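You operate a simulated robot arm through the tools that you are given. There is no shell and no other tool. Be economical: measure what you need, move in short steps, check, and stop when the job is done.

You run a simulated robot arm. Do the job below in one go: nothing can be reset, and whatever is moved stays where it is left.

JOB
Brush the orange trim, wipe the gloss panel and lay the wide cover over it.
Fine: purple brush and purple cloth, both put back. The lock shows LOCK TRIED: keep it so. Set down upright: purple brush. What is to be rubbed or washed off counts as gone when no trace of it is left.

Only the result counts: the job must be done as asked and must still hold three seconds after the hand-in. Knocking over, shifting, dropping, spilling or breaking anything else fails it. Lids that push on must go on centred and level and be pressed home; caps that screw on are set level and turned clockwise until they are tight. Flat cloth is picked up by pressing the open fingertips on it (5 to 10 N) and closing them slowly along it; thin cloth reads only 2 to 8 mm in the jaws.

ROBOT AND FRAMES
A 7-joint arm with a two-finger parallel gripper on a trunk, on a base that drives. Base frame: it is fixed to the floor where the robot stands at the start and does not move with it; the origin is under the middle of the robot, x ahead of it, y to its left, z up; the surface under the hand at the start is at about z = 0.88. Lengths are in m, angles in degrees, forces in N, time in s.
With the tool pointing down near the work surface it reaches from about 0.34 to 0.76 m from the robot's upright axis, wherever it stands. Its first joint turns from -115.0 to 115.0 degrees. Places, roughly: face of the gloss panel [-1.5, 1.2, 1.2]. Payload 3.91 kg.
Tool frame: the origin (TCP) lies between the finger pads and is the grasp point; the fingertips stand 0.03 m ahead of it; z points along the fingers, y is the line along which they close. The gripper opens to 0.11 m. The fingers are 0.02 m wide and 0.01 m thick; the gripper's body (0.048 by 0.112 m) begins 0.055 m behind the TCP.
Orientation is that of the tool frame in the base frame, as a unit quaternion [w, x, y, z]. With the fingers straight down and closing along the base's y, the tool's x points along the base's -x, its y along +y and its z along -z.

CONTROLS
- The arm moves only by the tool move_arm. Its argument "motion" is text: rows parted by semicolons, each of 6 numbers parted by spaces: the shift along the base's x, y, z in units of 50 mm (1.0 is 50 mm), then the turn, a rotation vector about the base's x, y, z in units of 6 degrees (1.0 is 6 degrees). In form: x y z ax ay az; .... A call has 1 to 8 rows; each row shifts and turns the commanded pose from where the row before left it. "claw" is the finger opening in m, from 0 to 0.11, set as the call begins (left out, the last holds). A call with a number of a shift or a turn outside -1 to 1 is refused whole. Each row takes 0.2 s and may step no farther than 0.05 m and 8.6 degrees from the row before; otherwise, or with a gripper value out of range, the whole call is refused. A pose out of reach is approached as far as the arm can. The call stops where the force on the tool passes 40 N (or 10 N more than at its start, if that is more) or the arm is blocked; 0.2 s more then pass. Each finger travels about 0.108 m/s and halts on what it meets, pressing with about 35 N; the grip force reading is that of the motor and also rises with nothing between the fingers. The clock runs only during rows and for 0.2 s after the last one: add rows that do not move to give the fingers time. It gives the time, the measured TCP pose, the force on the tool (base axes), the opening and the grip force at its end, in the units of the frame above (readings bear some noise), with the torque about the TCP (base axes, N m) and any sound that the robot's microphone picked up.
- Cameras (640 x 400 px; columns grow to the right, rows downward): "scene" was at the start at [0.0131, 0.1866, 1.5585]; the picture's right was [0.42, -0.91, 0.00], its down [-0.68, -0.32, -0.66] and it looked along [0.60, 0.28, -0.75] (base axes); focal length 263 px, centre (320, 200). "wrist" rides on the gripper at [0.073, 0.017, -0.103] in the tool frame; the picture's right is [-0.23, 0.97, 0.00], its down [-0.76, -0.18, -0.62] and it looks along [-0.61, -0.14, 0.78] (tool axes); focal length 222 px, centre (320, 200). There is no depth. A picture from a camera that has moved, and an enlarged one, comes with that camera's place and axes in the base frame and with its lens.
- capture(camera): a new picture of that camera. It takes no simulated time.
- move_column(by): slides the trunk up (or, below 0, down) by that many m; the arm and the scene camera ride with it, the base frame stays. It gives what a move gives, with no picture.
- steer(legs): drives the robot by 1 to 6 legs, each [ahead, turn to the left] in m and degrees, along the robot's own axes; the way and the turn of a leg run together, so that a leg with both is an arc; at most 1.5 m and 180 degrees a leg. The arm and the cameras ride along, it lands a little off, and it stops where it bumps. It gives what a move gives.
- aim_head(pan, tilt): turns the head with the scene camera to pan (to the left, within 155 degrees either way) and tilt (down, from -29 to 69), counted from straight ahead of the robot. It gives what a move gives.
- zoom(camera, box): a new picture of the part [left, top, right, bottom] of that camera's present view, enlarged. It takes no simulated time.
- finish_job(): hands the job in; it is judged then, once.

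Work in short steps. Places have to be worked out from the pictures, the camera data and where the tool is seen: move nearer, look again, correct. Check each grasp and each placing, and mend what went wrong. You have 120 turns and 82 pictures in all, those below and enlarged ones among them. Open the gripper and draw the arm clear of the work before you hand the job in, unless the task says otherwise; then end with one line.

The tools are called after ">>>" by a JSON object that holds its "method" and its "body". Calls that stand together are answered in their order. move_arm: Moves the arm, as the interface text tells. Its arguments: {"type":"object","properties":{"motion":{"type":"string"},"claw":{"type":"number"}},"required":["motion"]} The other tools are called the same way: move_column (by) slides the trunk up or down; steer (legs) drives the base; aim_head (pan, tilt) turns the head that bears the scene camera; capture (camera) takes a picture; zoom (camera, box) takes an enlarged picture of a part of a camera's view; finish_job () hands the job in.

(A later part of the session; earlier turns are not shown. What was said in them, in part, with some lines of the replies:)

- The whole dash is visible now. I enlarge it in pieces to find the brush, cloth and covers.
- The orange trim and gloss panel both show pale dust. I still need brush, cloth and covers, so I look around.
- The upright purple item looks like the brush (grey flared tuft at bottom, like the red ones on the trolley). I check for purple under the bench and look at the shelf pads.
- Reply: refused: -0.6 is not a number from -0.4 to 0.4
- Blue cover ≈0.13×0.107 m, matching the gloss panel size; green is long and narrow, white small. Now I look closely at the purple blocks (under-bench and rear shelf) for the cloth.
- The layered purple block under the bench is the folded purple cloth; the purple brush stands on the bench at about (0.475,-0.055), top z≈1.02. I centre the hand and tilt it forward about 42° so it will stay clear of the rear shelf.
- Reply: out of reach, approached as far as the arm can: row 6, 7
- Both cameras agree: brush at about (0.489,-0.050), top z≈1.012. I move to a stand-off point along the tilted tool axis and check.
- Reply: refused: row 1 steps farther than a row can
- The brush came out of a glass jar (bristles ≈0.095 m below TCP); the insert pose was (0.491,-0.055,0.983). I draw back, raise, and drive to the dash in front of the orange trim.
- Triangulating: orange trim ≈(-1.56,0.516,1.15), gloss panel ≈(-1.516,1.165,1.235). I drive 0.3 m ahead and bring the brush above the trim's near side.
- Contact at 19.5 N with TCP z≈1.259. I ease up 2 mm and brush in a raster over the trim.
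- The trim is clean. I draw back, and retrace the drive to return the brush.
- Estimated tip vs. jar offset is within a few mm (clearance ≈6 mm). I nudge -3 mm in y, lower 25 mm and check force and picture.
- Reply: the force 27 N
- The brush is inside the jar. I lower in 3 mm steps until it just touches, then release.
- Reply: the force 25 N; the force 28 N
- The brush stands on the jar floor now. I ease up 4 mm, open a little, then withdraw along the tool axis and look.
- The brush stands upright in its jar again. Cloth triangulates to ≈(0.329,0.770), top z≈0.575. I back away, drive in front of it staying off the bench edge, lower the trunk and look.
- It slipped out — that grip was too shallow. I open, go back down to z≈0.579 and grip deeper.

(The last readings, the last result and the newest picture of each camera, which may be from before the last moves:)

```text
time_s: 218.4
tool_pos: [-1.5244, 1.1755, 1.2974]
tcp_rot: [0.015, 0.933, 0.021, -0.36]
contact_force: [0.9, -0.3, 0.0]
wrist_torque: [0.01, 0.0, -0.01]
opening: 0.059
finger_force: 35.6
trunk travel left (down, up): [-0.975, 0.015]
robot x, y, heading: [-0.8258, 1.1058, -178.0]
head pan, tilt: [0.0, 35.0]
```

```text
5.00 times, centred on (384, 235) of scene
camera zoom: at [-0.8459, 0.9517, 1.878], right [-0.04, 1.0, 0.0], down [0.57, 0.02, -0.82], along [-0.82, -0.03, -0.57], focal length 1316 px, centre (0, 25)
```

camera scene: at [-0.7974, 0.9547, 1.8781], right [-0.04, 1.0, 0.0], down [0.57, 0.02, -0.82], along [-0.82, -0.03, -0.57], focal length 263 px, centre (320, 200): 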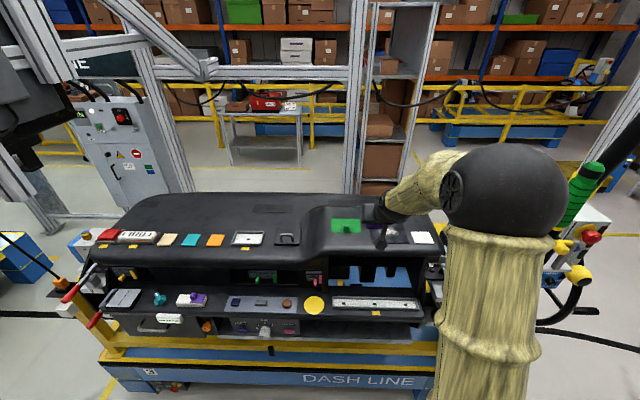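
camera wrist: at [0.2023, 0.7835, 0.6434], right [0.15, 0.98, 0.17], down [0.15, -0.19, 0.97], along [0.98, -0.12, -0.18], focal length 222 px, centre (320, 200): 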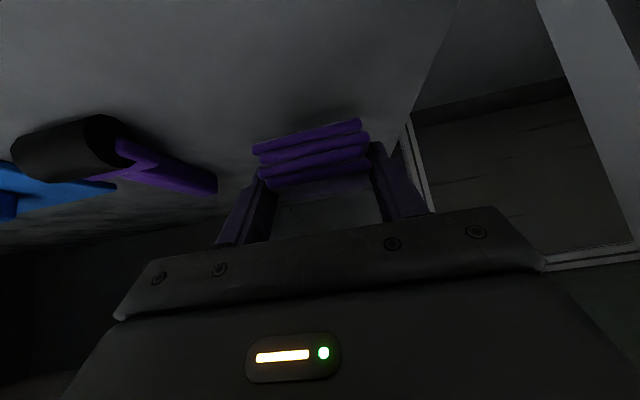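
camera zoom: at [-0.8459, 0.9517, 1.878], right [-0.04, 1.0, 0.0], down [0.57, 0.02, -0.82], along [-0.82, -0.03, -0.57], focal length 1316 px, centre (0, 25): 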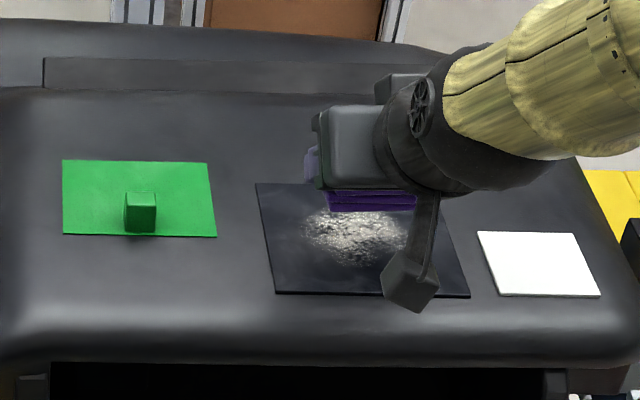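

Cloth is over the panel. I lower 20 mm and then in small steps until contact.

>>> {"method": "move_arm", "body": {"motion": "0 0 -.2 0 0 0; 0 0 -.2 0 0 0; 0 0 0 0 0 0"}}

>>> {"method": "move_arm", "body": {"motion": "0 0 -.1 0 0 0; 0 0 0 0 0 0"}}

>>> {"method": "move_arm", "body": {"motion": "0 0 -.08 0 0 0; 0 0 0 0 0 0"}}

>>> {"method": "move_arm", "body": {"motion": "0 0 -.08 0 0 0; 0 0 0 0 0 0"}}

```text
time_s: 219.2
tool_pos: [-1.5242, 1.1775, 1.2769]
tcp_rot: [0.015, 0.933, 0.02, -0.358]
contact_force: [-1.2, 0.0, -0.5]
wrist_torque: [-0.01, -0.02, 0.0]
opening: 0.0588
finger_force: 35.2
trunk travel left (down, up): [-0.975, 0.015]
robot x, y, heading: [-0.8255, 1.1068, -177.9]
head pan, tilt: [0.0, 35.0]
```

```text
time_s: 219.8
tool_pos: [-1.5244, 1.1777, 1.2691]
tcp_rot: [0.015, 0.933, 0.021, -0.358]
contact_force: [0.4, -1.0, 0.0]
wrist_torque: [0.01, -0.01, 0.02]
opening: 0.0586
finger_force: 35.3
trunk travel left (down, up): [-0.975, 0.015]
robot x, y, heading: [-0.8288, 1.1032, -178.1]
head pan, tilt: [0.0, 35.0]
```

```text
time_s: 220.4
tool_pos: [-1.5247, 1.1755, 1.2642]
tcp_rot: [0.015, 0.933, 0.02, -0.358]
contact_force: [0.3, 0.0, -0.8]
wrist_torque: [-0.01, 0.03, 0.01]
opening: 0.0589
finger_force: 35.3
trunk travel left (down, up): [-0.975, 0.015]
robot x, y, heading: [-0.8251, 1.1061, -178.0]
head pan, tilt: [0.0, 35.0]
```

```text
time_s: 221.0
tool_pos: [-1.5267, 1.1762, 1.2592]
tcp_rot: [0.015, 0.933, 0.02, -0.359]
contact_force: [-0.1, 0.8, 0.7]
wrist_torque: [-0.01, 0.02, 0.02]
opening: 0.059
finger_force: 35.2
trunk travel left (down, up): [-0.975, 0.015]
robot x, y, heading: [-0.8267, 1.1081, -177.7]
head pan, tilt: [0.0, 35.0]
```

>>> {"method": "move_arm", "body": {"motion": "0 0 -.06 0 0 0; 0 0 0 0 0 0"}}

>>> {"method": "move_arm", "body": {"motion": "0 0 -.06 0 0 0; 0 0 0 0 0 0"}}

>>> {"method": "move_arm", "body": {"motion": "0 0 -.06 0 0 0; 0 0 0 0 0 0"}}

```text
time_s: 221.6
tool_pos: [-1.5256, 1.1776, 1.2564]
tcp_rot: [0.015, 0.933, 0.02, -0.358]
contact_force: [0.1, 0.6, -0.7]
wrist_torque: [0.0, -0.01, 0.02]
opening: 0.059
finger_force: 34.7
trunk travel left (down, up): [-0.975, 0.015]
robot x, y, heading: [-0.8274, 1.1059, -177.9]
head pan, tilt: [0.0, 35.0]
```

```text
time_s: 222.2
tool_pos: [-1.5264, 1.1761, 1.2546]
tcp_rot: [0.014, 0.933, 0.02, -0.358]
contact_force: [0.5, 0.2, -0.6]
wrist_torque: [-0.01, 0.02, 0.0]
opening: 0.059
finger_force: 35.1
trunk travel left (down, up): [-0.975, 0.015]
robot x, y, heading: [-0.8238, 1.1063, -177.8]
head pan, tilt: [0.0, 35.0]
```

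```text
time_s: 222.8
tool_pos: [-1.5254, 1.1758, 1.2508]
tcp_rot: [0.015, 0.933, 0.02, -0.358]
contact_force: [0.7, 0.1, -0.3]
wrist_torque: [0.02, -0.01, -0.01]
opening: 0.0591
finger_force: 34.6
trunk travel left (down, up): [-0.975, 0.015]
robot x, y, heading: [-0.8277, 1.1058, -177.7]
head pan, tilt: [0.0, 35.0]
```

Still free; I continue down in 3 mm steps.

>>> {"method": "move_arm", "body": {"motion": "0 0 -.06 0 0 0; 0 0 0 0 0 0"}}

>>> {"method": "move_arm", "body": {"motion": "0 0 -.06 0 0 0; 0 0 0 0 0 0"}}

>>> {"method": "move_arm", "body": {"motion": "0 0 -.06 0 0 0; 0 0 0 0 0 0"}}

>>> {"method": "zoom", "body": {"camera": "scene", "box": [360, 215, 424, 255]}}

```text
time_s: 223.4
tool_pos: [-1.5261, 1.1756, 1.2475]
tcp_rot: [0.015, 0.933, 0.02, -0.359]
contact_force: [-0.4, 0.6, -0.2]
wrist_torque: [0.0, -0.02, 0.02]
opening: 0.0589
finger_force: 34.9
trunk travel left (down, up): [-0.975, 0.015]
robot x, y, heading: [-0.8266, 1.1056, -177.7]
head pan, tilt: [0.0, 35.0]
```

```text
time_s: 224.0
tool_pos: [-1.5246, 1.1751, 1.2474]
tcp_rot: [0.015, 0.933, 0.021, -0.36]
contact_force: [-1.0, 0.7, 11.6]
wrist_torque: [0.38, 0.05, 0.01]
opening: 0.0589
finger_force: 34.9
trunk travel left (down, up): [-0.975, 0.015]
robot x, y, heading: [-0.83, 1.1067, -177.8]
head pan, tilt: [0.0, 35.0]
```

```text
time_s: 224.6
tool_pos: [-1.5256, 1.1753, 1.2471]
tcp_rot: [0.015, 0.931, 0.022, -0.364]
contact_force: [-7.2, 1.8, 33.2]
wrist_torque: [0.9, 0.17, 0.13]
opening: 0.0591
finger_force: 35.0
trunk travel left (down, up): [-0.975, 0.015]
robot x, y, heading: [-0.8265, 1.1052, -177.8]
head pan, tilt: [0.0, 35.0]
```

```text
10.00 times, centred on (392, 235) of scene
camera zoom: at [-0.844, 0.9527, 1.8785], right [-0.04, 1.0, 0.0], down [0.57, 0.02, -0.82], along [-0.82, -0.03, -0.57], focal length 2632 px, centre (-400, -150)
```

zoom: 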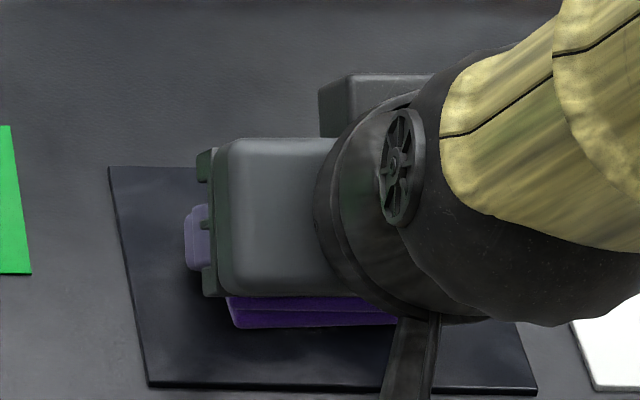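

Contact begins at TCP z≈1.2475, slightly on the +y side. I ease to ~10 N, level by ~1°, and wipe in a raster over the panel.

>>> {"method": "move_arm", "body": {"motion": "0 0 .06 .15 0 0; -.5 0 0 0 0 0; 0 -.7 0 0 0 0; 0 .7 0 0 0 0; 0 .7 0 0 0 0; .3 0 0 0 0 0; 0 -.7 0 0 0 0; 0 -.7 0 0 0 0"}}

>>> {"method": "move_arm", "body": {"motion": ".3 0 0 0 0 0; 0 .7 0 0 0 0; 0 .7 0 0 0 0; .4 0 0 0 0 0; 0 -.7 0 0 0 0; 0 -.7 0 0 0 0; -.5 .7 0 0 0 0; 0 0 0 0 0 0"}}

>>> {"method": "move_arm", "body": {"motion": "0 0 .6 0 0 0; 0 -.6 .8 0 0 0; 0 -.6 .8 0 0 0; 0 -.9 0 0 0 0; 0 -.9 0 0 0 0"}}

>>> {"method": "zoom", "body": {"camera": "scene", "box": [352, 210, 432, 260]}}

```text
time_s: 226.4
tool_pos: [-1.5317, 1.14, 1.2462]
tcp_rot: [0.008, 0.932, 0.024, -0.361]
contact_force: [2.6, 3.7, 26.3]
wrist_torque: [-0.14, -0.01, -0.09]
opening: 0.0594
finger_force: 34.9
trunk travel left (down, up): [-0.975, 0.015]
robot x, y, heading: [-0.8267, 1.1048, -177.7]
head pan, tilt: [0.0, 35.0]
```

```text
time_s: 228.2
tool_pos: [-1.5252, 1.1752, 1.2458]
tcp_rot: [0.007, 0.933, 0.023, -0.36]
contact_force: [2.3, 3.7, 20.7]
wrist_torque: [-0.56, 0.13, -0.06]
opening: 0.0591
finger_force: 35.1
trunk travel left (down, up): [-0.975, 0.015]
robot x, y, heading: [-0.8289, 1.1089, -177.9]
head pan, tilt: [0.0, 35.0]
```

```text
time_s: 229.4
tool_pos: [-1.5271, 1.0211, 1.3585]
tcp_rot: [0.008, 0.934, 0.024, -0.357]
contact_force: [-0.9, -0.5, 0.1]
wrist_torque: [0.02, -0.01, -0.03]
opening: 0.0589
finger_force: 35.2
trunk travel left (down, up): [-0.975, 0.015]
robot x, y, heading: [-0.8237, 1.1072, -177.8]
head pan, tilt: [0.0, 35.0]
```

```text
8.00 times, centred on (392, 235) of scene
camera zoom: at [-0.8473, 0.9506, 1.8779], right [-0.04, 1.0, 0.0], down [0.57, 0.02, -0.82], along [-0.82, -0.03, -0.57], focal length 2105 px, centre (-256, -80)
```

zoom: 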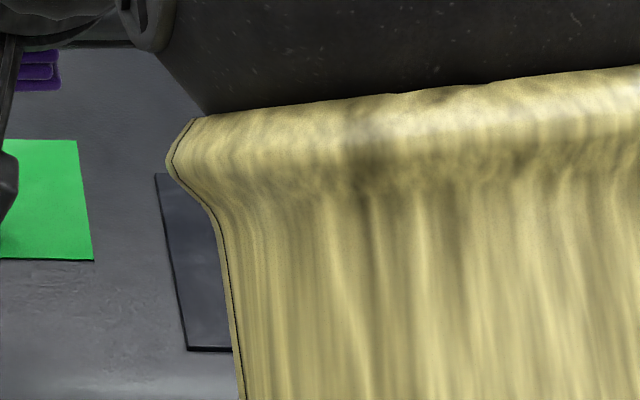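

The arm hides the panel; I draw the hand back to where the panel was visible earlier.

>>> {"method": "move_arm", "body": {"motion": ".8 .4 .2 0 0 0; .8 .4 .2 0 0 0; .7 .4 .2 0 0 0; 0 .5 0 0 0 0"}}

>>> {"method": "zoom", "body": {"camera": "scene", "box": [352, 210, 432, 260]}}

```text
time_s: 230.4
tool_pos: [-1.4117, 1.114, 1.3864]
tcp_rot: [0.008, 0.934, 0.024, -0.358]
contact_force: [0.0, 1.1, 0.2]
wrist_torque: [-0.01, -0.02, 0.01]
opening: 0.0589
finger_force: 34.7
trunk travel left (down, up): [-0.975, 0.015]
robot x, y, heading: [-0.8247, 1.1058, -177.9]
head pan, tilt: [0.0, 35.0]
```

```text
8.00 times, centred on (392, 235) of scene
camera zoom: at [-0.8492, 0.955, 1.8782], right [-0.04, 1.0, 0.0], down [0.57, 0.02, -0.82], along [-0.82, -0.03, -0.57], focal length 2105 px, centre (-256, -80)
```

zoom: 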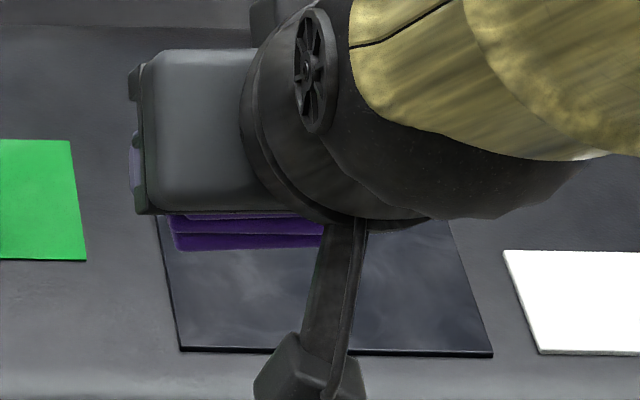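

The near part is clean. I reverse 0.3 m and check the whole panel from there.

>>> {"method": "steer", "body": {"legs": [[-0.27, 0]]}}

>>> {"method": "zoom", "body": {"camera": "scene", "box": [340, 160, 436, 220]}}

```text
time_s: 232.5
tool_pos: [-1.1456, 1.1198, 1.3868]
tcp_rot: [0.008, 0.933, 0.025, -0.358]
contact_force: [0.3, 0.1, -0.2]
wrist_torque: [0.01, 0.01, 0.01]
opening: 0.0588
finger_force: 34.7
trunk travel left (down, up): [-0.975, 0.015]
robot x, y, heading: [-0.5605, 1.1148, -177.6]
head pan, tilt: [0.0, 35.0]
```

```text
6.67 times, centred on (388, 190) of scene
camera zoom: at [-0.5815, 0.9635, 1.8781], right [-0.04, 1.0, 0.0], down [0.57, 0.02, -0.82], along [-0.82, -0.03, -0.57], focal length 1754 px, centre (-133, 267)
```

zoom: 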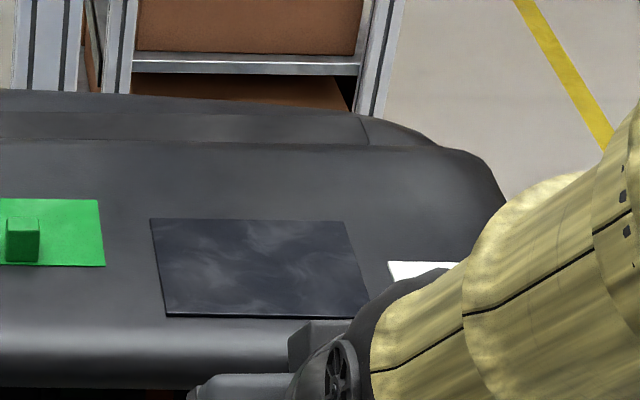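

The white speckle is gone; faint soft clouds remain that may be reflections. To be safe I drive back in and wipe once more, wider.

>>> {"method": "steer", "body": {"legs": [[0.27, 0]]}}

>>> {"method": "move_arm", "body": {"motion": "-.57 .3 -.5 0 0 0; -.57 .3 -.5 0 0 0; -.57 .3 -.5 0 0 0; -.57 .3 -.5 0 0 0; 0 0 0 0 0 0"}}

```text
time_s: 234.6
tool_pos: [-1.4122, 1.1078, 1.3861]
tcp_rot: [0.008, 0.933, 0.026, -0.358]
contact_force: [-0.3, -0.8, -0.9]
wrist_torque: [-0.01, 0.0, 0.02]
opening: 0.0588
finger_force: 35.1
trunk travel left (down, up): [-0.975, 0.015]
robot x, y, heading: [-0.8276, 1.1087, -177.6]
head pan, tilt: [0.0, 35.0]
```

```text
time_s: 235.8
tool_pos: [-1.5281, 1.166, 1.2846]
tcp_rot: [0.009, 0.933, 0.026, -0.359]
contact_force: [0.5, 0.0, 0.1]
wrist_torque: [0.0, 0.0, -0.03]
opening: 0.0587
finger_force: 34.9
trunk travel left (down, up): [-0.975, 0.015]
robot x, y, heading: [-0.8262, 1.1062, -177.6]
head pan, tilt: [0.0, 35.0]
```

>>> {"method": "move_arm", "body": {"motion": "0 .2 -.4 0 0 0; 0 0 -.24 0 0 0; 0 0 -.12 0 0 0; 0 0 0 0 0 0"}}

>>> {"method": "move_arm", "body": {"motion": "-.4 0 0 0 0 0; 0 -.8 0 0 0 0; 0 .8 0 0 0 0; 0 .8 0 0 0 0; .35 0 0 0 0 0; 0 -.8 0 0 0 0; 0 -.8 0 0 0 0; .35 0 0 0 0 0"}}

>>> {"method": "move_arm", "body": {"motion": "0 .8 0 0 0 0; 0 .8 0 0 0 0; .3 0 0 0 0 0; 0 -.8 0 0 0 0; 0 -.8 0 0 0 0; -.6 .8 0 0 0 0; 0 0 0 0 0 0"}}

>>> {"method": "move_arm", "body": {"motion": "0 0 .8 0 0 0; .3 -.3 .8 0 0 0; .7 -.3 .5 0 0 0; .7 -.3 0 0 0 0; .6 -.2 0 0 0 0"}}

>>> {"method": "steer", "body": {"legs": [[-0.27, 0]]}}

>>> {"method": "zoom", "body": {"camera": "scene", "box": [340, 160, 436, 220]}}

```text
time_s: 236.8
tool_pos: [-1.5265, 1.1768, 1.2485]
tcp_rot: [0.008, 0.933, 0.026, -0.358]
contact_force: [-0.5, -0.4, -0.8]
wrist_torque: [0.0, -0.01, 0.02]
opening: 0.059
finger_force: 34.6
trunk travel left (down, up): [-0.975, 0.015]
robot x, y, heading: [-0.8256, 1.106, -177.6]
head pan, tilt: [0.0, 35.0]
```

```text
time_s: 238.6
tool_pos: [-1.5123, 1.1399, 1.2495]
tcp_rot: [0.009, 0.933, 0.025, -0.359]
contact_force: [-0.1, 0.4, -0.6]
wrist_torque: [0.0, -0.02, 0.02]
opening: 0.059
finger_force: 35.1
trunk travel left (down, up): [-0.975, 0.015]
robot x, y, heading: [-0.8252, 1.1026, -177.5]
head pan, tilt: [0.0, 35.0]
```

```text
time_s: 240.2
tool_pos: [-1.5274, 1.1733, 1.2459]
tcp_rot: [0.009, 0.933, 0.027, -0.358]
contact_force: [2.0, -0.5, 6.8]
wrist_torque: [-0.2, 0.13, 0.04]
opening: 0.0592
finger_force: 35.3
trunk travel left (down, up): [-0.975, 0.015]
robot x, y, heading: [-0.8286, 1.1073, -177.4]
head pan, tilt: [0.0, 35.0]
```

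```text
time_s: 241.4
tool_pos: [-1.4121, 1.1205, 1.3528]
tcp_rot: [0.009, 0.933, 0.026, -0.358]
contact_force: [0.5, 0.3, 0.5]
wrist_torque: [0.0, 0.03, -0.03]
opening: 0.0592
finger_force: 34.7
trunk travel left (down, up): [-0.975, 0.015]
robot x, y, heading: [-0.8262, 1.108, -177.2]
head pan, tilt: [0.0, 35.0]
```

```text
time_s: 243.5
tool_pos: [-1.1476, 1.131, 1.3528]
tcp_rot: [0.009, 0.933, 0.028, -0.359]
contact_force: [-0.2, 0.9, -0.6]
wrist_torque: [-0.01, 0.01, -0.01]
opening: 0.059
finger_force: 35.3
trunk travel left (down, up): [-0.975, 0.015]
robot x, y, heading: [-0.5651, 1.1211, -177.2]
head pan, tilt: [0.0, 35.0]
```

```text
6.67 times, centred on (388, 190) of scene
camera zoom: at [-0.5804, 0.9643, 1.8781], right [-0.05, 1.0, 0.0], down [0.57, 0.03, -0.82], along [-0.82, -0.04, -0.57], focal length 1754 px, centre (-133, 267)
```

zoom: 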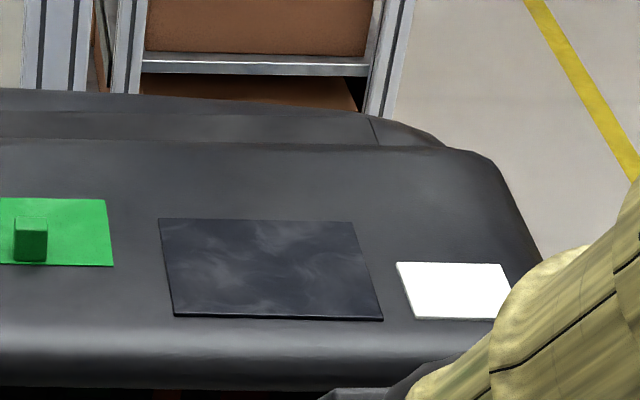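

Exactly the same pattern, so it is the panel's texture; the dirt is gone. I return the cloth: turn back to the bench, lower outside its edge, then check position.

>>> {"method": "steer", "body": {"legs": [[0, -91.4], [-0.35, 0], [0, -91.4]]}}

>>> {"method": "move_column", "body": {"by": -0.36}}

>>> {"method": "move_column", "body": {"by": -0.3}}

```text
time_s: 257.3
tool_pos: [0.0565, 0.7468, 1.3523]
tcp_rot: [0.358, -0.026, 0.933, 0.008]
contact_force: [0.5, 0.5, 0.0]
wrist_torque: [-0.03, 0.0, -0.02]
opening: 0.059
finger_force: 34.7
trunk travel left (down, up): [-0.975, 0.015]
robot x, y, heading: [-0.5312, 0.7612, 2.5]
head pan, tilt: [0.0, 35.0]
```

```text
time_s: 260.8
tool_pos: [0.0567, 0.7466, 0.9929]
tcp_rot: [0.357, -0.026, 0.934, 0.008]
contact_force: [0.5, 0.5, 0.1]
wrist_torque: [-0.04, 0.01, 0.0]
opening: 0.0589
finger_force: 34.7
trunk travel left (down, up): [-0.615, 0.375]
robot x, y, heading: [-0.5277, 0.7664, 2.4]
head pan, tilt: [0.0, 35.0]
```

```text
time_s: 263.8
tool_pos: [0.0563, 0.7464, 0.6925]
tcp_rot: [0.358, -0.026, 0.933, 0.009]
contact_force: [0.5, 0.1, -1.1]
wrist_torque: [0.01, 0.02, -0.02]
opening: 0.059
finger_force: 34.6
trunk travel left (down, up): [-0.315, 0.675]
robot x, y, heading: [-0.5298, 0.7615, 2.8]
head pan, tilt: [0.0, 35.0]
```

I straighten yaw/roll, lower the hand to z≈0.625, align y, then drive in.

>>> {"method": "steer", "body": {"legs": [[0, -1.7]]}}

>>> {"method": "move_arm", "body": {"motion": "0 .37 -.68 .15 0 0; 0 .37 -.68 0 0 0; 0 0 0 0 0 0"}}

>>> {"method": "steer", "body": {"legs": [[0.22, 0]]}}

>>> {"method": "capture", "body": {"camera": "wrist"}}

```text
time_s: 264.6
tool_pos: [0.056, 0.7298, 0.6922]
tcp_rot: [0.358, -0.013, 0.934, 0.003]
contact_force: [0.4, -0.6, -0.6]
wrist_torque: [-0.03, 0.01, 0.03]
opening: 0.059
finger_force: 34.7
trunk travel left (down, up): [-0.315, 0.675]
robot x, y, heading: [-0.526, 0.763, 0.8]
head pan, tilt: [0.0, 35.0]
```

```text
time_s: 265.4
tool_pos: [0.0558, 0.7666, 0.6261]
tcp_rot: [0.358, -0.009, 0.934, 0.01]
contact_force: [0.7, 0.0, -0.5]
wrist_torque: [0.0, -0.01, -0.02]
opening: 0.0589
finger_force: 34.6
trunk travel left (down, up): [-0.315, 0.675]
robot x, y, heading: [-0.5289, 0.7648, 0.9]
head pan, tilt: [0.0, 35.0]
```

```text
time_s: 267.3
tool_pos: [0.2731, 0.7599, 0.6254]
tcp_rot: [0.359, -0.004, 0.933, 0.008]
contact_force: [0.4, 0.1, 0.1]
wrist_torque: [-0.01, 0.01, 0.0]
opening: 0.0589
finger_force: 34.9
trunk travel left (down, up): [-0.315, 0.675]
robot x, y, heading: [-0.309, 0.7659, 0.0]
head pan, tilt: [0.0, 35.0]
```

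```text
13 pictures are left
camera wrist: at [0.1507, 0.7756, 0.6542], right [0.16, 0.97, 0.16], down [0.15, -0.19, 0.97], along [0.98, -0.13, -0.18], focal length 222 px, centre (320, 200)
```

wrist: 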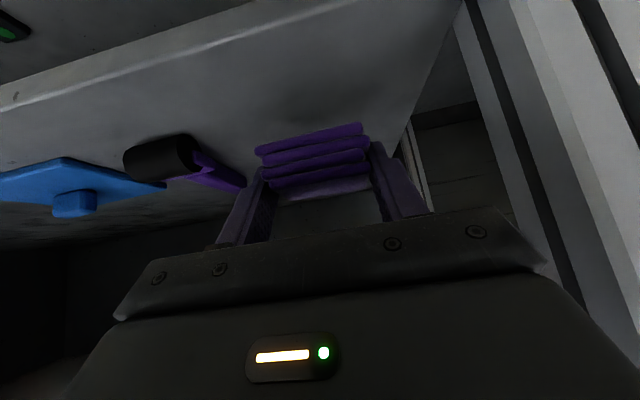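

I lower to the recorded spot (0.325,0.769,0.580) with small last steps.

>>> {"method": "move_arm", "body": {"motion": ".52 .1 -.3 0 0 0; .52 .1 -.3 0 0 0; 0 0 -.16 0 0 0; 0 0 -.08 0 0 0; 0 0 0 0 0 0"}}

>>> {"method": "move_arm", "body": {"motion": "0 0 -.06 0 0 0; 0 0 0 0 0 0"}}

```text
time_s: 268.5
tool_pos: [0.3271, 0.7709, 0.5839]
tcp_rot: [0.357, -0.003, 0.934, 0.008]
contact_force: [0.3, 0.4, -0.7]
wrist_torque: [0.01, 0.0, 0.0]
opening: 0.0589
finger_force: 35.1
trunk travel left (down, up): [-0.315, 0.675]
robot x, y, heading: [-0.3073, 0.7618, 0.2]
head pan, tilt: [0.0, 35.0]
```

```text
time_s: 269.1
tool_pos: [0.3281, 0.7703, 0.5817]
tcp_rot: [0.358, -0.003, 0.934, 0.008]
contact_force: [-0.1, -0.1, -0.7]
wrist_torque: [0.01, 0.02, 0.0]
opening: 0.0588
finger_force: 35.3
trunk travel left (down, up): [-0.315, 0.675]
robot x, y, heading: [-0.311, 0.7646, 0.0]
head pan, tilt: [0.0, 35.0]
```

>>> {"method": "move_arm", "body": {"motion": "0 0 -.04 0 0 0; 0 0 0 0 0 0"}}

>>> {"method": "move_arm", "body": {"motion": "0 0 -.04 0 0 0; 0 0 0 0 0 0"}}

```text
time_s: 269.7
tool_pos: [0.3281, 0.7704, 0.5799]
tcp_rot: [0.359, -0.004, 0.933, 0.008]
contact_force: [-1.3, 1.0, 7.3]
wrist_torque: [-0.21, -0.05, -0.03]
opening: 0.059
finger_force: 34.6
trunk travel left (down, up): [-0.315, 0.675]
robot x, y, heading: [-0.3084, 0.7668, 0.2]
head pan, tilt: [0.0, 35.0]
```

```text
time_s: 270.3
tool_pos: [0.327, 0.7701, 0.5792]
tcp_rot: [0.361, -0.004, 0.933, 0.008]
contact_force: [-4.7, 2.6, 23.3]
wrist_torque: [-0.63, 0.03, -0.08]
opening: 0.059
finger_force: 35.2
trunk travel left (down, up): [-0.315, 0.675]
robot x, y, heading: [-0.3086, 0.7638, -0.0]
head pan, tilt: [0.0, 35.0]
```

The cloth is down on the shelf. I ease up 2 mm, open, and lift out along the tool axis.

>>> {"method": "move_arm", "body": {"motion": "0 0 .05 0 0 0; 0 0 0 0 0 0"}}

>>> {"method": "move_arm", "body": {"motion": "0 0 0 0 0 0; 0 0 0 0 0 0; 0 0 0 0 0 0", "claw": 0.08}}

>>> {"method": "move_arm", "body": {"motion": "-.3 0 .4 0 0 0; -.5 0 .6 0 0 0; -.4 0 0 0 0 0"}}

>>> {"method": "steer", "body": {"legs": [[-0.2, 0]]}}

>>> {"method": "capture", "body": {"camera": "wrist"}}

```text
time_s: 270.9
tool_pos: [0.327, 0.7699, 0.5793]
tcp_rot: [0.358, -0.004, 0.934, 0.008]
contact_force: [3.7, 3.7, 11.2]
wrist_torque: [-0.23, -0.34, 0.19]
opening: 0.0589
finger_force: 35.7
trunk travel left (down, up): [-0.315, 0.675]
robot x, y, heading: [-0.3109, 0.7629, 0.2]
head pan, tilt: [0.0, 35.0]
```

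```text
time_s: 271.7
tool_pos: [0.3271, 0.7699, 0.5801]
tcp_rot: [0.359, -0.003, 0.933, 0.008]
contact_force: [0.9, 3.3, 2.6]
wrist_torque: [-0.19, 0.18, -0.17]
opening: 0.0759
finger_force: 0.0
trunk travel left (down, up): [-0.315, 0.675]
robot x, y, heading: [-0.3118, 0.7616, 0.3]
head pan, tilt: [0.0, 35.0]
```

```text
time_s: 272.5
tool_pos: [0.2673, 0.7703, 0.6295]
tcp_rot: [0.358, -0.004, 0.934, 0.008]
contact_force: [-0.7, 0.3, -0.3]
wrist_torque: [0.0, 0.02, 0.0]
opening: 0.0801
finger_force: 0.0
trunk travel left (down, up): [-0.315, 0.675]
robot x, y, heading: [-0.311, 0.7625, 0.4]
head pan, tilt: [0.0, 35.0]
```

```text
time_s: 274.3
tool_pos: [0.0551, 0.7686, 0.6293]
tcp_rot: [0.358, -0.001, 0.934, 0.008]
contact_force: [0.2, 0.8, -0.4]
wrist_torque: [-0.01, 0.01, 0.01]
opening: 0.0801
finger_force: 0.0
trunk travel left (down, up): [-0.315, 0.675]
robot x, y, heading: [-0.523, 0.7655, -0.2]
head pan, tilt: [0.0, 35.0]
```

```text
12 pictures are left
camera wrist: at [-0.0681, 0.7843, 0.6587], right [0.16, 0.97, 0.16], down [0.15, -0.19, 0.97], along [0.98, -0.13, -0.18], focal length 222 px, centre (320, 200)
```

wrist: 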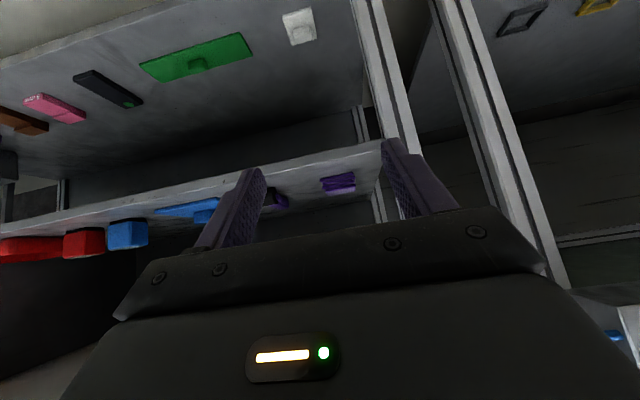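

The cloth is back in place. Next the blue cover, knob at about (0.349,0.486); I shift the robot 0.28 m to the right and look.

>>> {"method": "steer", "body": {"legs": [[0, -90], [0.28, 0], [0, 90.5], [0.08, 0]]}}

>>> {"method": "capture", "body": {"camera": "wrist"}}

```text
time_s: 288.4
tool_pos: [0.1281, 0.5088, 0.6294]
tcp_rot: [0.358, -0.014, 0.933, 0.012]
contact_force: [-0.7, 0.4, -0.4]
wrist_torque: [-0.02, -0.05, -0.01]
opening: 0.0799
finger_force: 0.0
trunk travel left (down, up): [-0.315, 0.675]
robot x, y, heading: [-0.4459, 0.4924, 1.2]
head pan, tilt: [0.0, 35.0]
```

```text
11 pictures are left
camera wrist: at [0.0033, 0.5216, 0.6587], right [0.13, 0.98, 0.16], down [0.16, -0.18, 0.97], along [0.98, -0.1, -0.18], focal length 222 px, centre (320, 200)
```

wrist: 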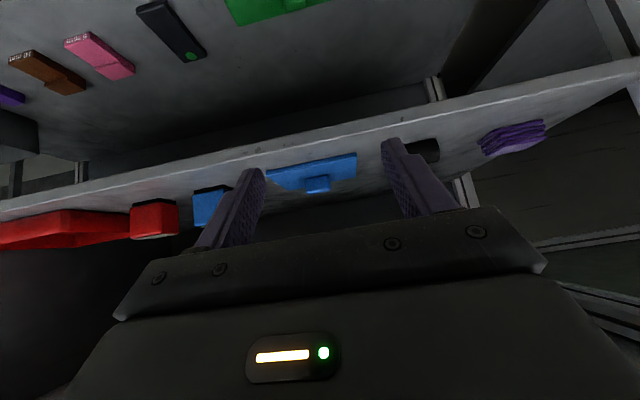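

Knob confirmed at ≈(0.345,0.486,0.57). I align y, narrow to 60 mm opening, drive in 0.15 m and look.

>>> {"method": "move_arm", "body": {"motion": "0 -.46 .1 0 0 0; 0 0 0 0 0 0", "claw": 0.06}}

>>> {"method": "steer", "body": {"legs": [[0.15, 0]]}}

>>> {"method": "capture", "body": {"camera": "wrist"}}

```text
time_s: 289.0
tool_pos: [0.1251, 0.4859, 0.6348]
tcp_rot: [0.358, -0.015, 0.933, 0.013]
contact_force: [0.3, 0.4, -0.2]
wrist_torque: [0.02, -0.03, 0.01]
opening: 0.06
finger_force: 0.0
trunk travel left (down, up): [-0.315, 0.675]
robot x, y, heading: [-0.4485, 0.4882, 1.0]
head pan, tilt: [0.0, 35.0]
```

```text
time_s: 290.5
tool_pos: [0.2793, 0.4896, 0.6356]
tcp_rot: [0.358, -0.015, 0.933, 0.013]
contact_force: [0.0, -0.6, -0.4]
wrist_torque: [-0.02, -0.05, 0.0]
opening: 0.0599
finger_force: 0.1
trunk travel left (down, up): [-0.315, 0.675]
robot x, y, heading: [-0.2919, 0.4895, 1.3]
head pan, tilt: [0.0, 35.0]
```

```text
10 pictures are left
camera wrist: at [0.1537, 0.5004, 0.6639], right [0.13, 0.98, 0.17], down [0.16, -0.19, 0.97], along [0.98, -0.1, -0.18], focal length 222 px, centre (320, 200)
```

wrist: 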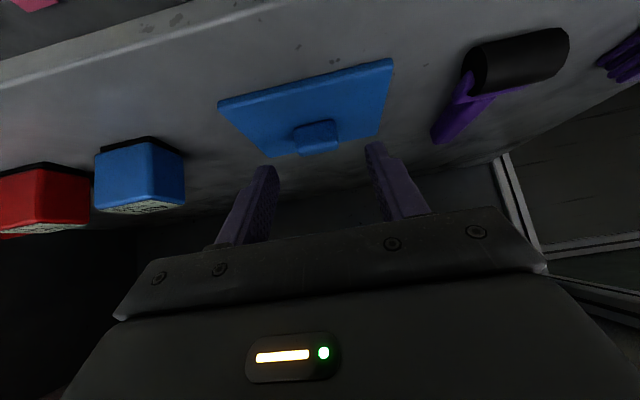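

Knob centred at (0.345,0.487); plate 0.289–0.40 in x, centre y≈0.488. I go in and descend to just above the plate.

>>> {"method": "move_arm", "body": {"motion": ".54 -.03 -.35 0 0 0; .54 -.03 -.35 0 0 0; 0 0 -.16 0 0 0; 0 0 0 0 0 0"}}

>>> {"method": "move_arm", "body": {"motion": "0 0 -.06 0 0 0; 0 0 0 0 0 0"}}

```text
time_s: 291.5
tool_pos: [0.3319, 0.4844, 0.5908]
tcp_rot: [0.357, -0.014, 0.934, 0.012]
contact_force: [0.4, -0.1, 0.4]
wrist_torque: [-0.03, -0.02, 0.0]
opening: 0.0602
finger_force: 0.0
trunk travel left (down, up): [-0.315, 0.675]
robot x, y, heading: [-0.294, 0.4941, 0.9]
head pan, tilt: [0.0, 35.0]
```

```text
time_s: 292.1
tool_pos: [0.3335, 0.4855, 0.5888]
tcp_rot: [0.358, -0.014, 0.933, 0.013]
contact_force: [0.5, -0.4, 2.4]
wrist_torque: [-0.08, -0.01, 0.0]
opening: 0.0602
finger_force: 0.1
trunk travel left (down, up): [-0.315, 0.675]
robot x, y, heading: [-0.2919, 0.4942, 1.1]
head pan, tilt: [0.0, 35.0]
```

Light touch on the plate (2.4 N). I raise 2 mm and close on the knob, then lift a little to test.

>>> {"method": "move_arm", "body": {"motion": "0 0 .04 0 0 0; 0 0 0 0 0 0; 0 0 0 0 0 0; 0 0 0 0 0 0", "claw": 0.0}}

>>> {"method": "move_arm", "body": {"motion": "0 0 .2 0 0 0; 0 0 .4 0 0 0; 0 0 .3 0 0 0; 0 0 0 0 0 0"}}

>>> {"method": "capture", "body": {"camera": "wrist"}}

```text
time_s: 293.1
tool_pos: [0.3323, 0.4854, 0.5893]
tcp_rot: [0.358, -0.015, 0.933, 0.013]
contact_force: [0.3, -0.2, 0.0]
wrist_torque: [0.02, 0.0, -0.05]
opening: 0.0391
finger_force: 35.1
trunk travel left (down, up): [-0.315, 0.675]
robot x, y, heading: [-0.3002, 0.4941, 1.2]
head pan, tilt: [0.0, 35.0]
```

```text
time_s: 294.1
tool_pos: [0.3328, 0.4871, 0.6348]
tcp_rot: [0.359, -0.015, 0.933, 0.013]
contact_force: [-0.4, -0.2, -0.7]
wrist_torque: [0.01, 0.03, 0.0]
opening: 0.0392
finger_force: 34.6
trunk travel left (down, up): [-0.315, 0.675]
robot x, y, heading: [-0.2954, 0.494, 1.1]
head pan, tilt: [0.0, 35.0]
```

```text
9 pictures are left
camera wrist: at [0.2071, 0.4986, 0.6633], right [0.13, 0.98, 0.17], down [0.16, -0.19, 0.97], along [0.98, -0.1, -0.18], focal length 222 px, centre (320, 200)
```

wrist: 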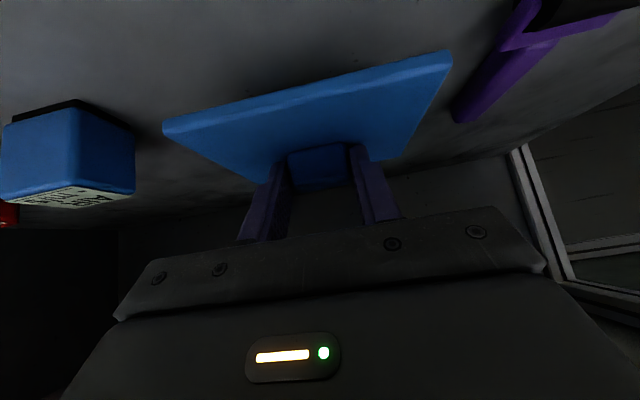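

The cover is held (knob 39 mm). Plate centre is ~12 mm ahead of the TCP, underside ~38 mm below it. I back out, raise, and drive to the dash again.

>>> {"method": "steer", "body": {"legs": [[-0.26, 0]]}}

>>> {"method": "move_column", "body": {"by": 0.36}}

>>> {"method": "move_column", "body": {"by": 0.3}}

>>> {"method": "move_arm", "body": {"motion": "0 0 .8 0 0 0; 0 0 .8 0 0 0; 0 0 .6 0 0 0"}}

>>> {"method": "steer", "body": {"legs": [[0, 89], [0.62, 0], [0, 90], [0.2, 0]]}}

>>> {"method": "zoom", "body": {"camera": "scene", "box": [310, 160, 470, 260]}}

```text
time_s: 296.2
tool_pos: [0.0673, 0.4799, 0.6342]
tcp_rot: [0.357, -0.013, 0.934, 0.013]
contact_force: [0.2, 0.5, -0.8]
wrist_torque: [0.01, 0.03, 0.02]
opening: 0.0389
finger_force: 35.4
trunk travel left (down, up): [-0.315, 0.675]
robot x, y, heading: [-0.565, 0.4849, 1.2]
head pan, tilt: [0.0, 35.0]
```

```text
time_s: 299.7
tool_pos: [0.0669, 0.4796, 0.9948]
tcp_rot: [0.358, -0.012, 0.934, 0.012]
contact_force: [0.1, 0.7, -0.2]
wrist_torque: [-0.02, 0.0, 0.03]
opening: 0.039
finger_force: 34.9
trunk travel left (down, up): [-0.675, 0.315]
robot x, y, heading: [-0.5593, 0.4875, 1.1]
head pan, tilt: [0.0, 35.0]
```

```text
time_s: 302.7
tool_pos: [0.0671, 0.4798, 1.2939]
tcp_rot: [0.356, -0.014, 0.934, 0.012]
contact_force: [-0.1, 0.4, -0.6]
wrist_torque: [0.0, 0.03, -0.03]
opening: 0.0391
finger_force: 35.4
trunk travel left (down, up): [-0.975, 0.015]
robot x, y, heading: [-0.5614, 0.489, 1.1]
head pan, tilt: [0.0, 35.0]
```

```text
time_s: 303.5
tool_pos: [0.0669, 0.4788, 1.4024]
tcp_rot: [0.357, -0.013, 0.934, 0.012]
contact_force: [-0.2, 0.5, -1.1]
wrist_torque: [0.01, -0.01, -0.01]
opening: 0.039
finger_force: 35.5
trunk travel left (down, up): [-0.975, 0.015]
robot x, y, heading: [-0.5612, 0.4839, 1.1]
head pan, tilt: [0.0, 35.0]
```

```text
time_s: 319.9
tool_pos: [-1.3568, 1.1479, 1.4038]
tcp_rot: [0.006, 0.934, -0.001, -0.358]
contact_force: [0.3, 0.0, -0.9]
wrist_torque: [-0.01, 0.01, 0.0]
opening: 0.039
finger_force: 35.3
trunk travel left (down, up): [-0.975, 0.015]
robot x, y, heading: [-0.7299, 1.1214, 179.0]
head pan, tilt: [0.0, 35.0]
```

```text
4.00 times, centred on (390, 210) of scene
camera zoom: at [-0.7583, 0.9679, 1.8781], right [0.02, 1.0, 0.0], down [0.57, -0.01, -0.82], along [-0.82, 0.01, -0.57], focal length 1053 px, centre (40, 160)
```

zoom: 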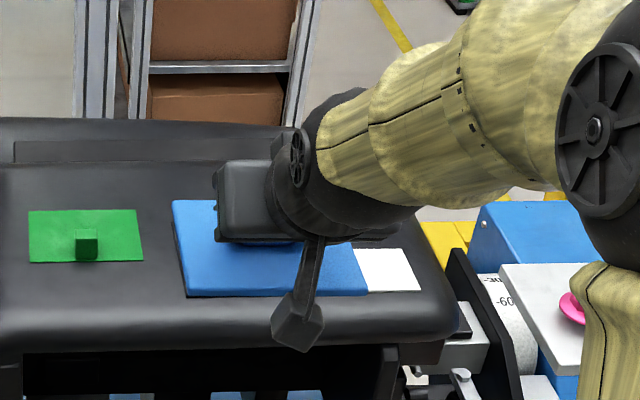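

The cover is level. Refined panel: z≈1.2185, centre (-1.5425,1.182), 0.13×0.113; the plate centre is at TCP+(-0.012,-0.003). I drive 9 cm nearer.

>>> {"method": "steer", "body": {"legs": [[0.09, 0]]}}

```text
time_s: 321.1
tool_pos: [-1.4485, 1.1473, 1.4014]
tcp_rot: [0.007, 0.934, 0.001, -0.357]
contact_force: [-0.6, -0.2, -1.3]
wrist_torque: [0.0, -0.01, 0.02]
opening: 0.0389
finger_force: 34.6
trunk travel left (down, up): [-0.975, 0.015]
robot x, y, heading: [-0.8218, 1.1218, 179.2]
head pan, tilt: [0.0, 35.0]
```

I move above the panel (underside ~35 mm above it) with a 1.2° yaw correction and check.

>>> {"method": "move_arm", "body": {"motion": "-.41 .19 -.555 0 0 .05; -.41 .19 -.555 0 0 .05; -.41 .19 -.555 0 0 .05; -.41 .19 -.555 0 0 .05; 0 0 0 0 0 0"}}

>>> {"method": "zoom", "body": {"camera": "scene", "box": [330, 195, 458, 275]}}

```text
time_s: 322.3
tool_pos: [-1.5287, 1.185, 1.2907]
tcp_rot: [0.011, 0.934, 0.01, -0.358]
contact_force: [0.5, -0.1, -1.6]
wrist_torque: [-0.01, 0.01, 0.0]
opening: 0.039
finger_force: 34.9
trunk travel left (down, up): [-0.975, 0.015]
robot x, y, heading: [-0.8183, 1.1226, 179.0]
head pan, tilt: [0.0, 35.0]
```

```text
5.00 times, centred on (394, 235) of scene
camera zoom: at [-0.8471, 0.9689, 1.8781], right [0.01, 1.0, 0.0], down [0.57, -0.01, -0.82], along [-0.82, 0.01, -0.57], focal length 1316 px, centre (-50, 25)
```

zoom: 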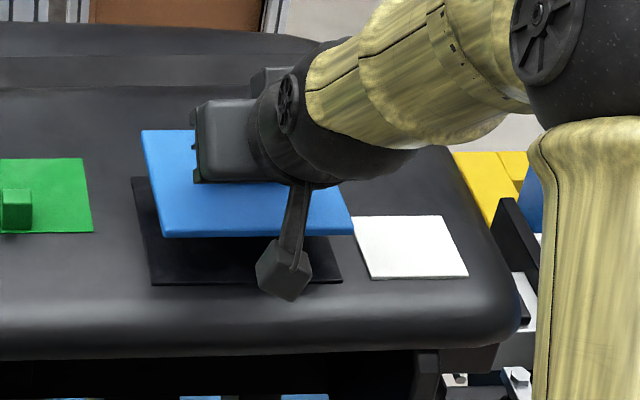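

The cover needs +7 mm in x and -5 mm in y. I correct and lower to just above the panel.

>>> {"method": "move_arm", "body": {"motion": ".14 -.1 -.2 0 0 0; 0 0 -.2 0 0 0; 0 0 -.1 0 0 0; 0 0 0 0 0 0"}}

>>> {"method": "move_arm", "body": {"motion": "0 0 -.08 0 0 0; 0 0 0 0 0 0"}}

>>> {"method": "zoom", "body": {"camera": "scene", "box": [330, 195, 458, 275]}}

```text
time_s: 323.3
tool_pos: [-1.5219, 1.1802, 1.2646]
tcp_rot: [0.012, 0.934, 0.011, -0.357]
contact_force: [-0.1, 0.2, -1.1]
wrist_torque: [-0.01, 0.0, -0.02]
opening: 0.0392
finger_force: 35.0
trunk travel left (down, up): [-0.975, 0.015]
robot x, y, heading: [-0.8183, 1.1209, 179.4]
head pan, tilt: [0.0, 35.0]
```

```text
time_s: 323.9
tool_pos: [-1.5235, 1.181, 1.2623]
tcp_rot: [0.012, 0.933, 0.011, -0.358]
contact_force: [-0.3, 0.0, -1.4]
wrist_torque: [0.0, 0.0, 0.01]
opening: 0.0391
finger_force: 35.0
trunk travel left (down, up): [-0.975, 0.015]
robot x, y, heading: [-0.8184, 1.12, 179.6]
head pan, tilt: [0.0, 35.0]
```

```text
5.00 times, centred on (394, 235) of scene
camera zoom: at [-0.8486, 0.9695, 1.8781], right [0.01, 1.0, 0.0], down [0.57, -0.01, -0.82], along [-0.82, 0.01, -0.57], focal length 1316 px, centre (-50, 25)
```

zoom: 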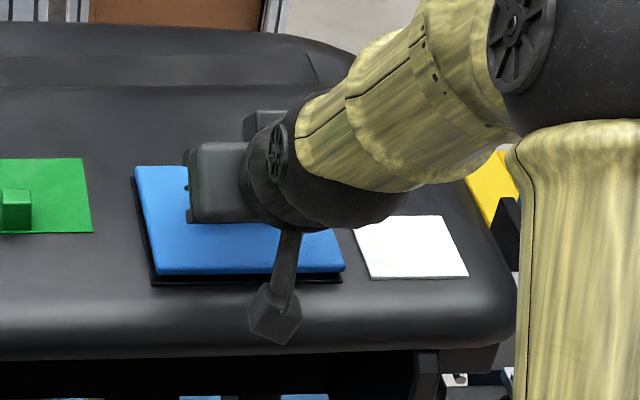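

Very well aligned. I lower in small steps until contact.

>>> {"method": "move_arm", "body": {"motion": "0 0 -.06 0 0 0; 0 0 0 0 0 0"}}

>>> {"method": "move_arm", "body": {"motion": "0 0 -.05 0 0 0; 0 0 0 0 0 0"}}

>>> {"method": "move_arm", "body": {"motion": "0 0 -.04 0 0 0; 0 0 0 0 0 0"}}

```text
time_s: 324.5
tool_pos: [-1.5219, 1.1821, 1.2598]
tcp_rot: [0.012, 0.934, 0.011, -0.357]
contact_force: [-0.5, -0.2, 0.0]
wrist_torque: [0.01, -0.04, 0.01]
opening: 0.0389
finger_force: 35.0
trunk travel left (down, up): [-0.975, 0.015]
robot x, y, heading: [-0.8235, 1.1191, 179.1]
head pan, tilt: [0.0, 35.0]
```

```text
time_s: 325.1
tool_pos: [-1.5227, 1.1802, 1.2567]
tcp_rot: [0.011, 0.934, 0.01, -0.358]
contact_force: [-0.1, -0.2, 3.7]
wrist_torque: [0.23, -0.03, 0.03]
opening: 0.0392
finger_force: 34.4
trunk travel left (down, up): [-0.975, 0.015]
robot x, y, heading: [-0.8235, 1.1242, 179.3]
head pan, tilt: [0.0, 35.0]
```

```text
time_s: 325.7
tool_pos: [-1.5203, 1.1803, 1.2564]
tcp_rot: [0.011, 0.933, 0.011, -0.358]
contact_force: [-1.0, 0.5, 9.7]
wrist_torque: [0.64, -0.09, 0.02]
opening: 0.039
finger_force: 35.0
trunk travel left (down, up): [-0.975, 0.015]
robot x, y, heading: [-0.8213, 1.1222, 179.3]
head pan, tilt: [0.0, 35.0]
```

Contact at the predicted height. I open slowly to release and withdraw along the tool axis.

>>> {"method": "move_arm", "body": {"motion": "0 0 .02 0 0 0; 0 0 0 0 0 0; 0 0 0 0 0 0", "claw": 0.06}}

>>> {"method": "move_arm", "body": {"motion": ".25 0 .4 0 0 0; .5 0 .7 0 0 0; .6 0 .7 0 0 0; .6 0 .7 0 0 0"}}

>>> {"method": "steer", "body": {"legs": [[-0.3, 0]]}}

>>> {"method": "capture", "body": {"camera": "scene"}}

>>> {"method": "zoom", "body": {"camera": "scene", "box": [320, 160, 448, 240]}}

```text
time_s: 326.5
tool_pos: [-1.5228, 1.1793, 1.2563]
tcp_rot: [0.011, 0.934, 0.011, -0.357]
contact_force: [0.8, -0.7, 3.5]
wrist_torque: [0.07, 0.0, 0.03]
opening: 0.0591
finger_force: 0.1
trunk travel left (down, up): [-0.975, 0.015]
robot x, y, heading: [-0.8208, 1.1214, 179.5]
head pan, tilt: [0.0, 35.0]
```

```text
time_s: 327.5
tool_pos: [-1.4204, 1.1804, 1.3799]
tcp_rot: [0.012, 0.934, 0.01, -0.358]
contact_force: [0.6, -0.5, 0.3]
wrist_torque: [-0.03, 0.02, 0.02]
opening: 0.06
finger_force: 0.1
trunk travel left (down, up): [-0.975, 0.015]
robot x, y, heading: [-0.8206, 1.1224, 179.2]
head pan, tilt: [0.0, 35.0]
```

```text
time_s: 329.9
tool_pos: [-1.1173, 1.1823, 1.3806]
tcp_rot: [0.009, 0.934, 0.006, -0.358]
contact_force: [0.3, 0.1, -0.4]
wrist_torque: [0.03, 0.01, 0.03]
opening: 0.06
finger_force: 0.0
trunk travel left (down, up): [-0.975, 0.015]
robot x, y, heading: [-0.5124, 1.1154, 178.9]
head pan, tilt: [0.0, 35.0]
```

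```text
5 pictures are left
camera scene: at [-0.5442, 0.9646, 1.8781], right [0.02, 1.0, 0.0], down [0.57, -0.01, -0.82], along [-0.82, 0.02, -0.57], focal length 263 px, centre (320, 200)
```

scene: 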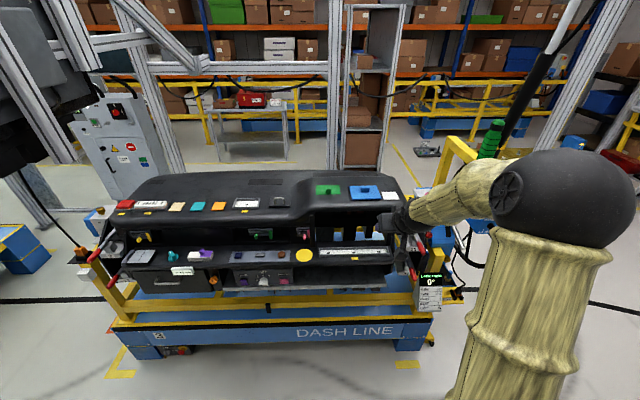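

```text
5.00 times, centred on (384, 200) of scene
camera zoom: at [-0.5442, 0.9646, 1.8781], right [0.02, 1.0, 0.0], down [0.57, -0.01, -0.82], along [-0.82, 0.02, -0.57], focal length 1316 px, centre (0, 200)
```

zoom: 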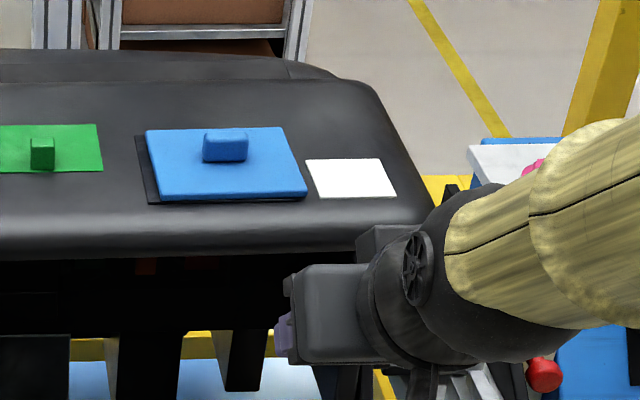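

The cover lies flat but was dragged ~6 mm to +y while opening (finger rubbed the plate). I drive back in, straddle the knob slightly higher with a wider opening, and close at the correct y to centre it.

>>> {"method": "steer", "body": {"legs": [[0.3, 0]]}}

>>> {"method": "move_arm", "body": {"motion": "0 0 0 0 0 0; 0 0 0 0 0 0", "claw": 0.085}}

```text
time_s: 332.1
tool_pos: [-1.4185, 1.1889, 1.3799]
tcp_rot: [0.009, 0.934, 0.006, -0.357]
contact_force: [-0.5, 0.8, 0.5]
wrist_torque: [0.03, -0.02, 0.02]
opening: 0.06
finger_force: 0.1
trunk travel left (down, up): [-0.975, 0.015]
robot x, y, heading: [-0.815, 1.1216, 178.7]
head pan, tilt: [0.0, 35.0]
```

```text
time_s: 332.8
tool_pos: [-1.4182, 1.1886, 1.3805]
tcp_rot: [0.009, 0.934, 0.005, -0.357]
contact_force: [0.0, 0.2, -0.2]
wrist_torque: [-0.03, -0.02, -0.02]
opening: 0.0849
finger_force: 0.0
trunk travel left (down, up): [-0.975, 0.015]
robot x, y, heading: [-0.8186, 1.1244, 178.6]
head pan, tilt: [0.0, 35.0]
```

>>> {"method": "move_arm", "body": {"motion": "-.515 -.06 -.55 .15 0 .1; -.515 -.06 -.55 0 0 0; -.515 -.06 -.55 0 0 0; -.515 -.06 -.55 0 0 0; 0 0 -.1 0 0 0; 0 0 0 0 0 0"}}

>>> {"method": "move_arm", "body": {"motion": "0 0 0 0 0 0; 0 0 0 0 0 0; 0 0 0 0 0 0; 0 0 0 0 0 0", "claw": 0.037}}

```text
time_s: 334.1
tool_pos: [-1.5209, 1.1771, 1.2646]
tcp_rot: [0.004, 0.934, 0.014, -0.358]
contact_force: [0.0, 0.4, -0.9]
wrist_torque: [0.01, 0.0, 0.0]
opening: 0.085
finger_force: 0.1
trunk travel left (down, up): [-0.975, 0.015]
robot x, y, heading: [-0.8179, 1.1227, 178.8]
head pan, tilt: [0.0, 35.0]
```

```text
time_s: 335.1
tool_pos: [-1.5213, 1.177, 1.2656]
tcp_rot: [0.003, 0.933, 0.014, -0.358]
contact_force: [-0.6, 0.5, 1.0]
wrist_torque: [-0.12, 0.03, -0.04]
opening: 0.0387
finger_force: 35.2
trunk travel left (down, up): [-0.975, 0.015]
robot x, y, heading: [-0.8165, 1.1238, 178.6]
head pan, tilt: [0.0, 35.0]
```

The knob is gripped and centred at y=1.177. I check alignment while holding.

>>> {"method": "zoom", "body": {"camera": "scene", "box": [330, 195, 458, 275]}}

```text
5.00 times, centred on (394, 235) of scene
camera zoom: at [-0.8455, 0.9713, 1.8781], right [0.02, 1.0, 0.0], down [0.57, -0.01, -0.82], along [-0.82, 0.02, -0.57], focal length 1316 px, centre (-50, 25)
```

zoom: 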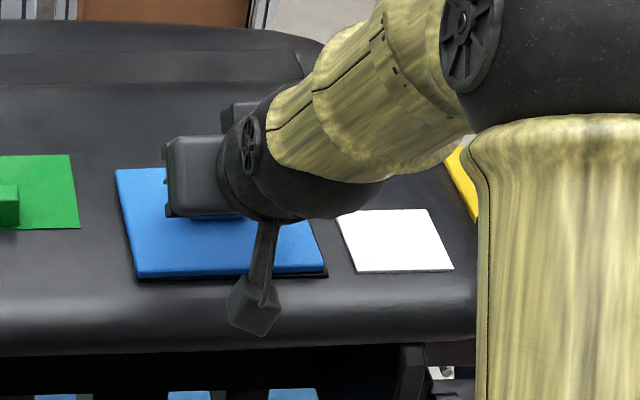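

Now aligned to within ~2 mm. I release, withdraw and verify from farther back.

>>> {"method": "move_arm", "body": {"motion": "0 0 0 0 0 0; 0 0 0 0 0 0; 0 0 0 0 0 0", "claw": 0.07}}

>>> {"method": "move_arm", "body": {"motion": ".25 0 .4 0 0 0; .5 0 .7 0 0 0; .6 0 .7 0 0 0; .6 0 .7 0 0 0"}}

>>> {"method": "steer", "body": {"legs": [[-0.3, 0]]}}

>>> {"method": "zoom", "body": {"camera": "scene", "box": [330, 165, 410, 215]}}

```text
time_s: 335.9
tool_pos: [-1.5206, 1.1761, 1.2664]
tcp_rot: [0.004, 0.934, 0.014, -0.358]
contact_force: [0.6, 0.5, 0.6]
wrist_torque: [0.01, 0.01, -0.01]
opening: 0.0698
finger_force: 0.1
trunk travel left (down, up): [-0.975, 0.015]
robot x, y, heading: [-0.813, 1.1217, 178.6]
head pan, tilt: [0.0, 35.0]
```

```text
time_s: 336.9
tool_pos: [-1.4239, 1.1767, 1.3932]
tcp_rot: [0.004, 0.934, 0.014, -0.358]
contact_force: [0.4, 0.2, 1.2]
wrist_torque: [0.0, 0.03, -0.03]
opening: 0.07
finger_force: 0.2
trunk travel left (down, up): [-0.975, 0.015]
robot x, y, heading: [-0.8158, 1.1224, 178.5]
head pan, tilt: [0.0, 35.0]
```

```text
time_s: 339.3
tool_pos: [-1.1178, 1.167, 1.3924]
tcp_rot: [0.004, 0.933, 0.015, -0.358]
contact_force: [0.2, -0.9, -0.3]
wrist_torque: [0.0, 0.01, 0.01]
opening: 0.07
finger_force: 0.1
trunk travel left (down, up): [-0.975, 0.015]
robot x, y, heading: [-0.5097, 1.1158, 178.9]
head pan, tilt: [0.0, 35.0]
```

```text
8.00 times, centred on (370, 190) of scene
camera zoom: at [-0.5354, 0.9649, 1.8781], right [0.02, 1.0, 0.0], down [0.57, -0.01, -0.82], along [-0.82, 0.01, -0.57], focal length 2105 px, centre (-80, 280)
```

zoom: 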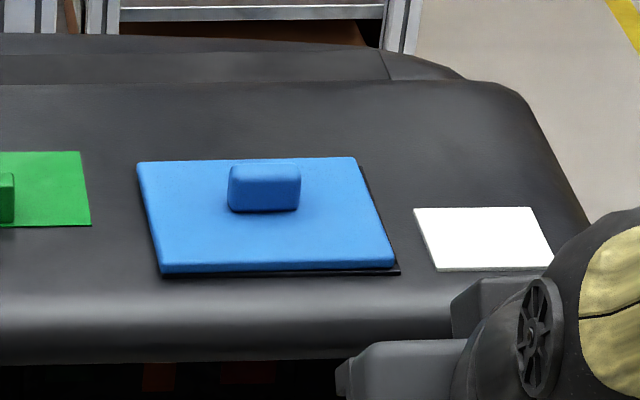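

The cover now lies flat and covers the panel. One last look at the lock display.

>>> {"method": "zoom", "body": {"camera": "scene", "box": [390, 250, 470, 300]}}

```text
8.00 times, centred on (430, 275) of scene
camera zoom: at [-0.5354, 0.9649, 1.8781], right [0.02, 1.0, 0.0], down [0.57, -0.01, -0.82], along [-0.82, 0.01, -0.57], focal length 2105 px, centre (-560, -400)
```

zoom: 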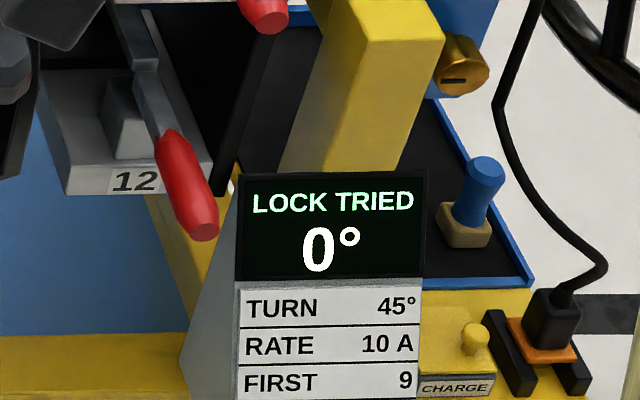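

LOCK TRIED still shows, the gripper is open and the arm is clear, so I hand in the job.

>>> {"method": "finish_job", "body": {}}

```text
The job is handed in.
```

The orange trim is brushed clean, the gloss panel is wiped, and the blue cover, taken as the wide one because its size matches the panel, lies flat over it, about 2 mm off centre. The purple brush stands upright in its jar, the purple cloth is back on its shelf, and the lock still shows LOCK TRIED.
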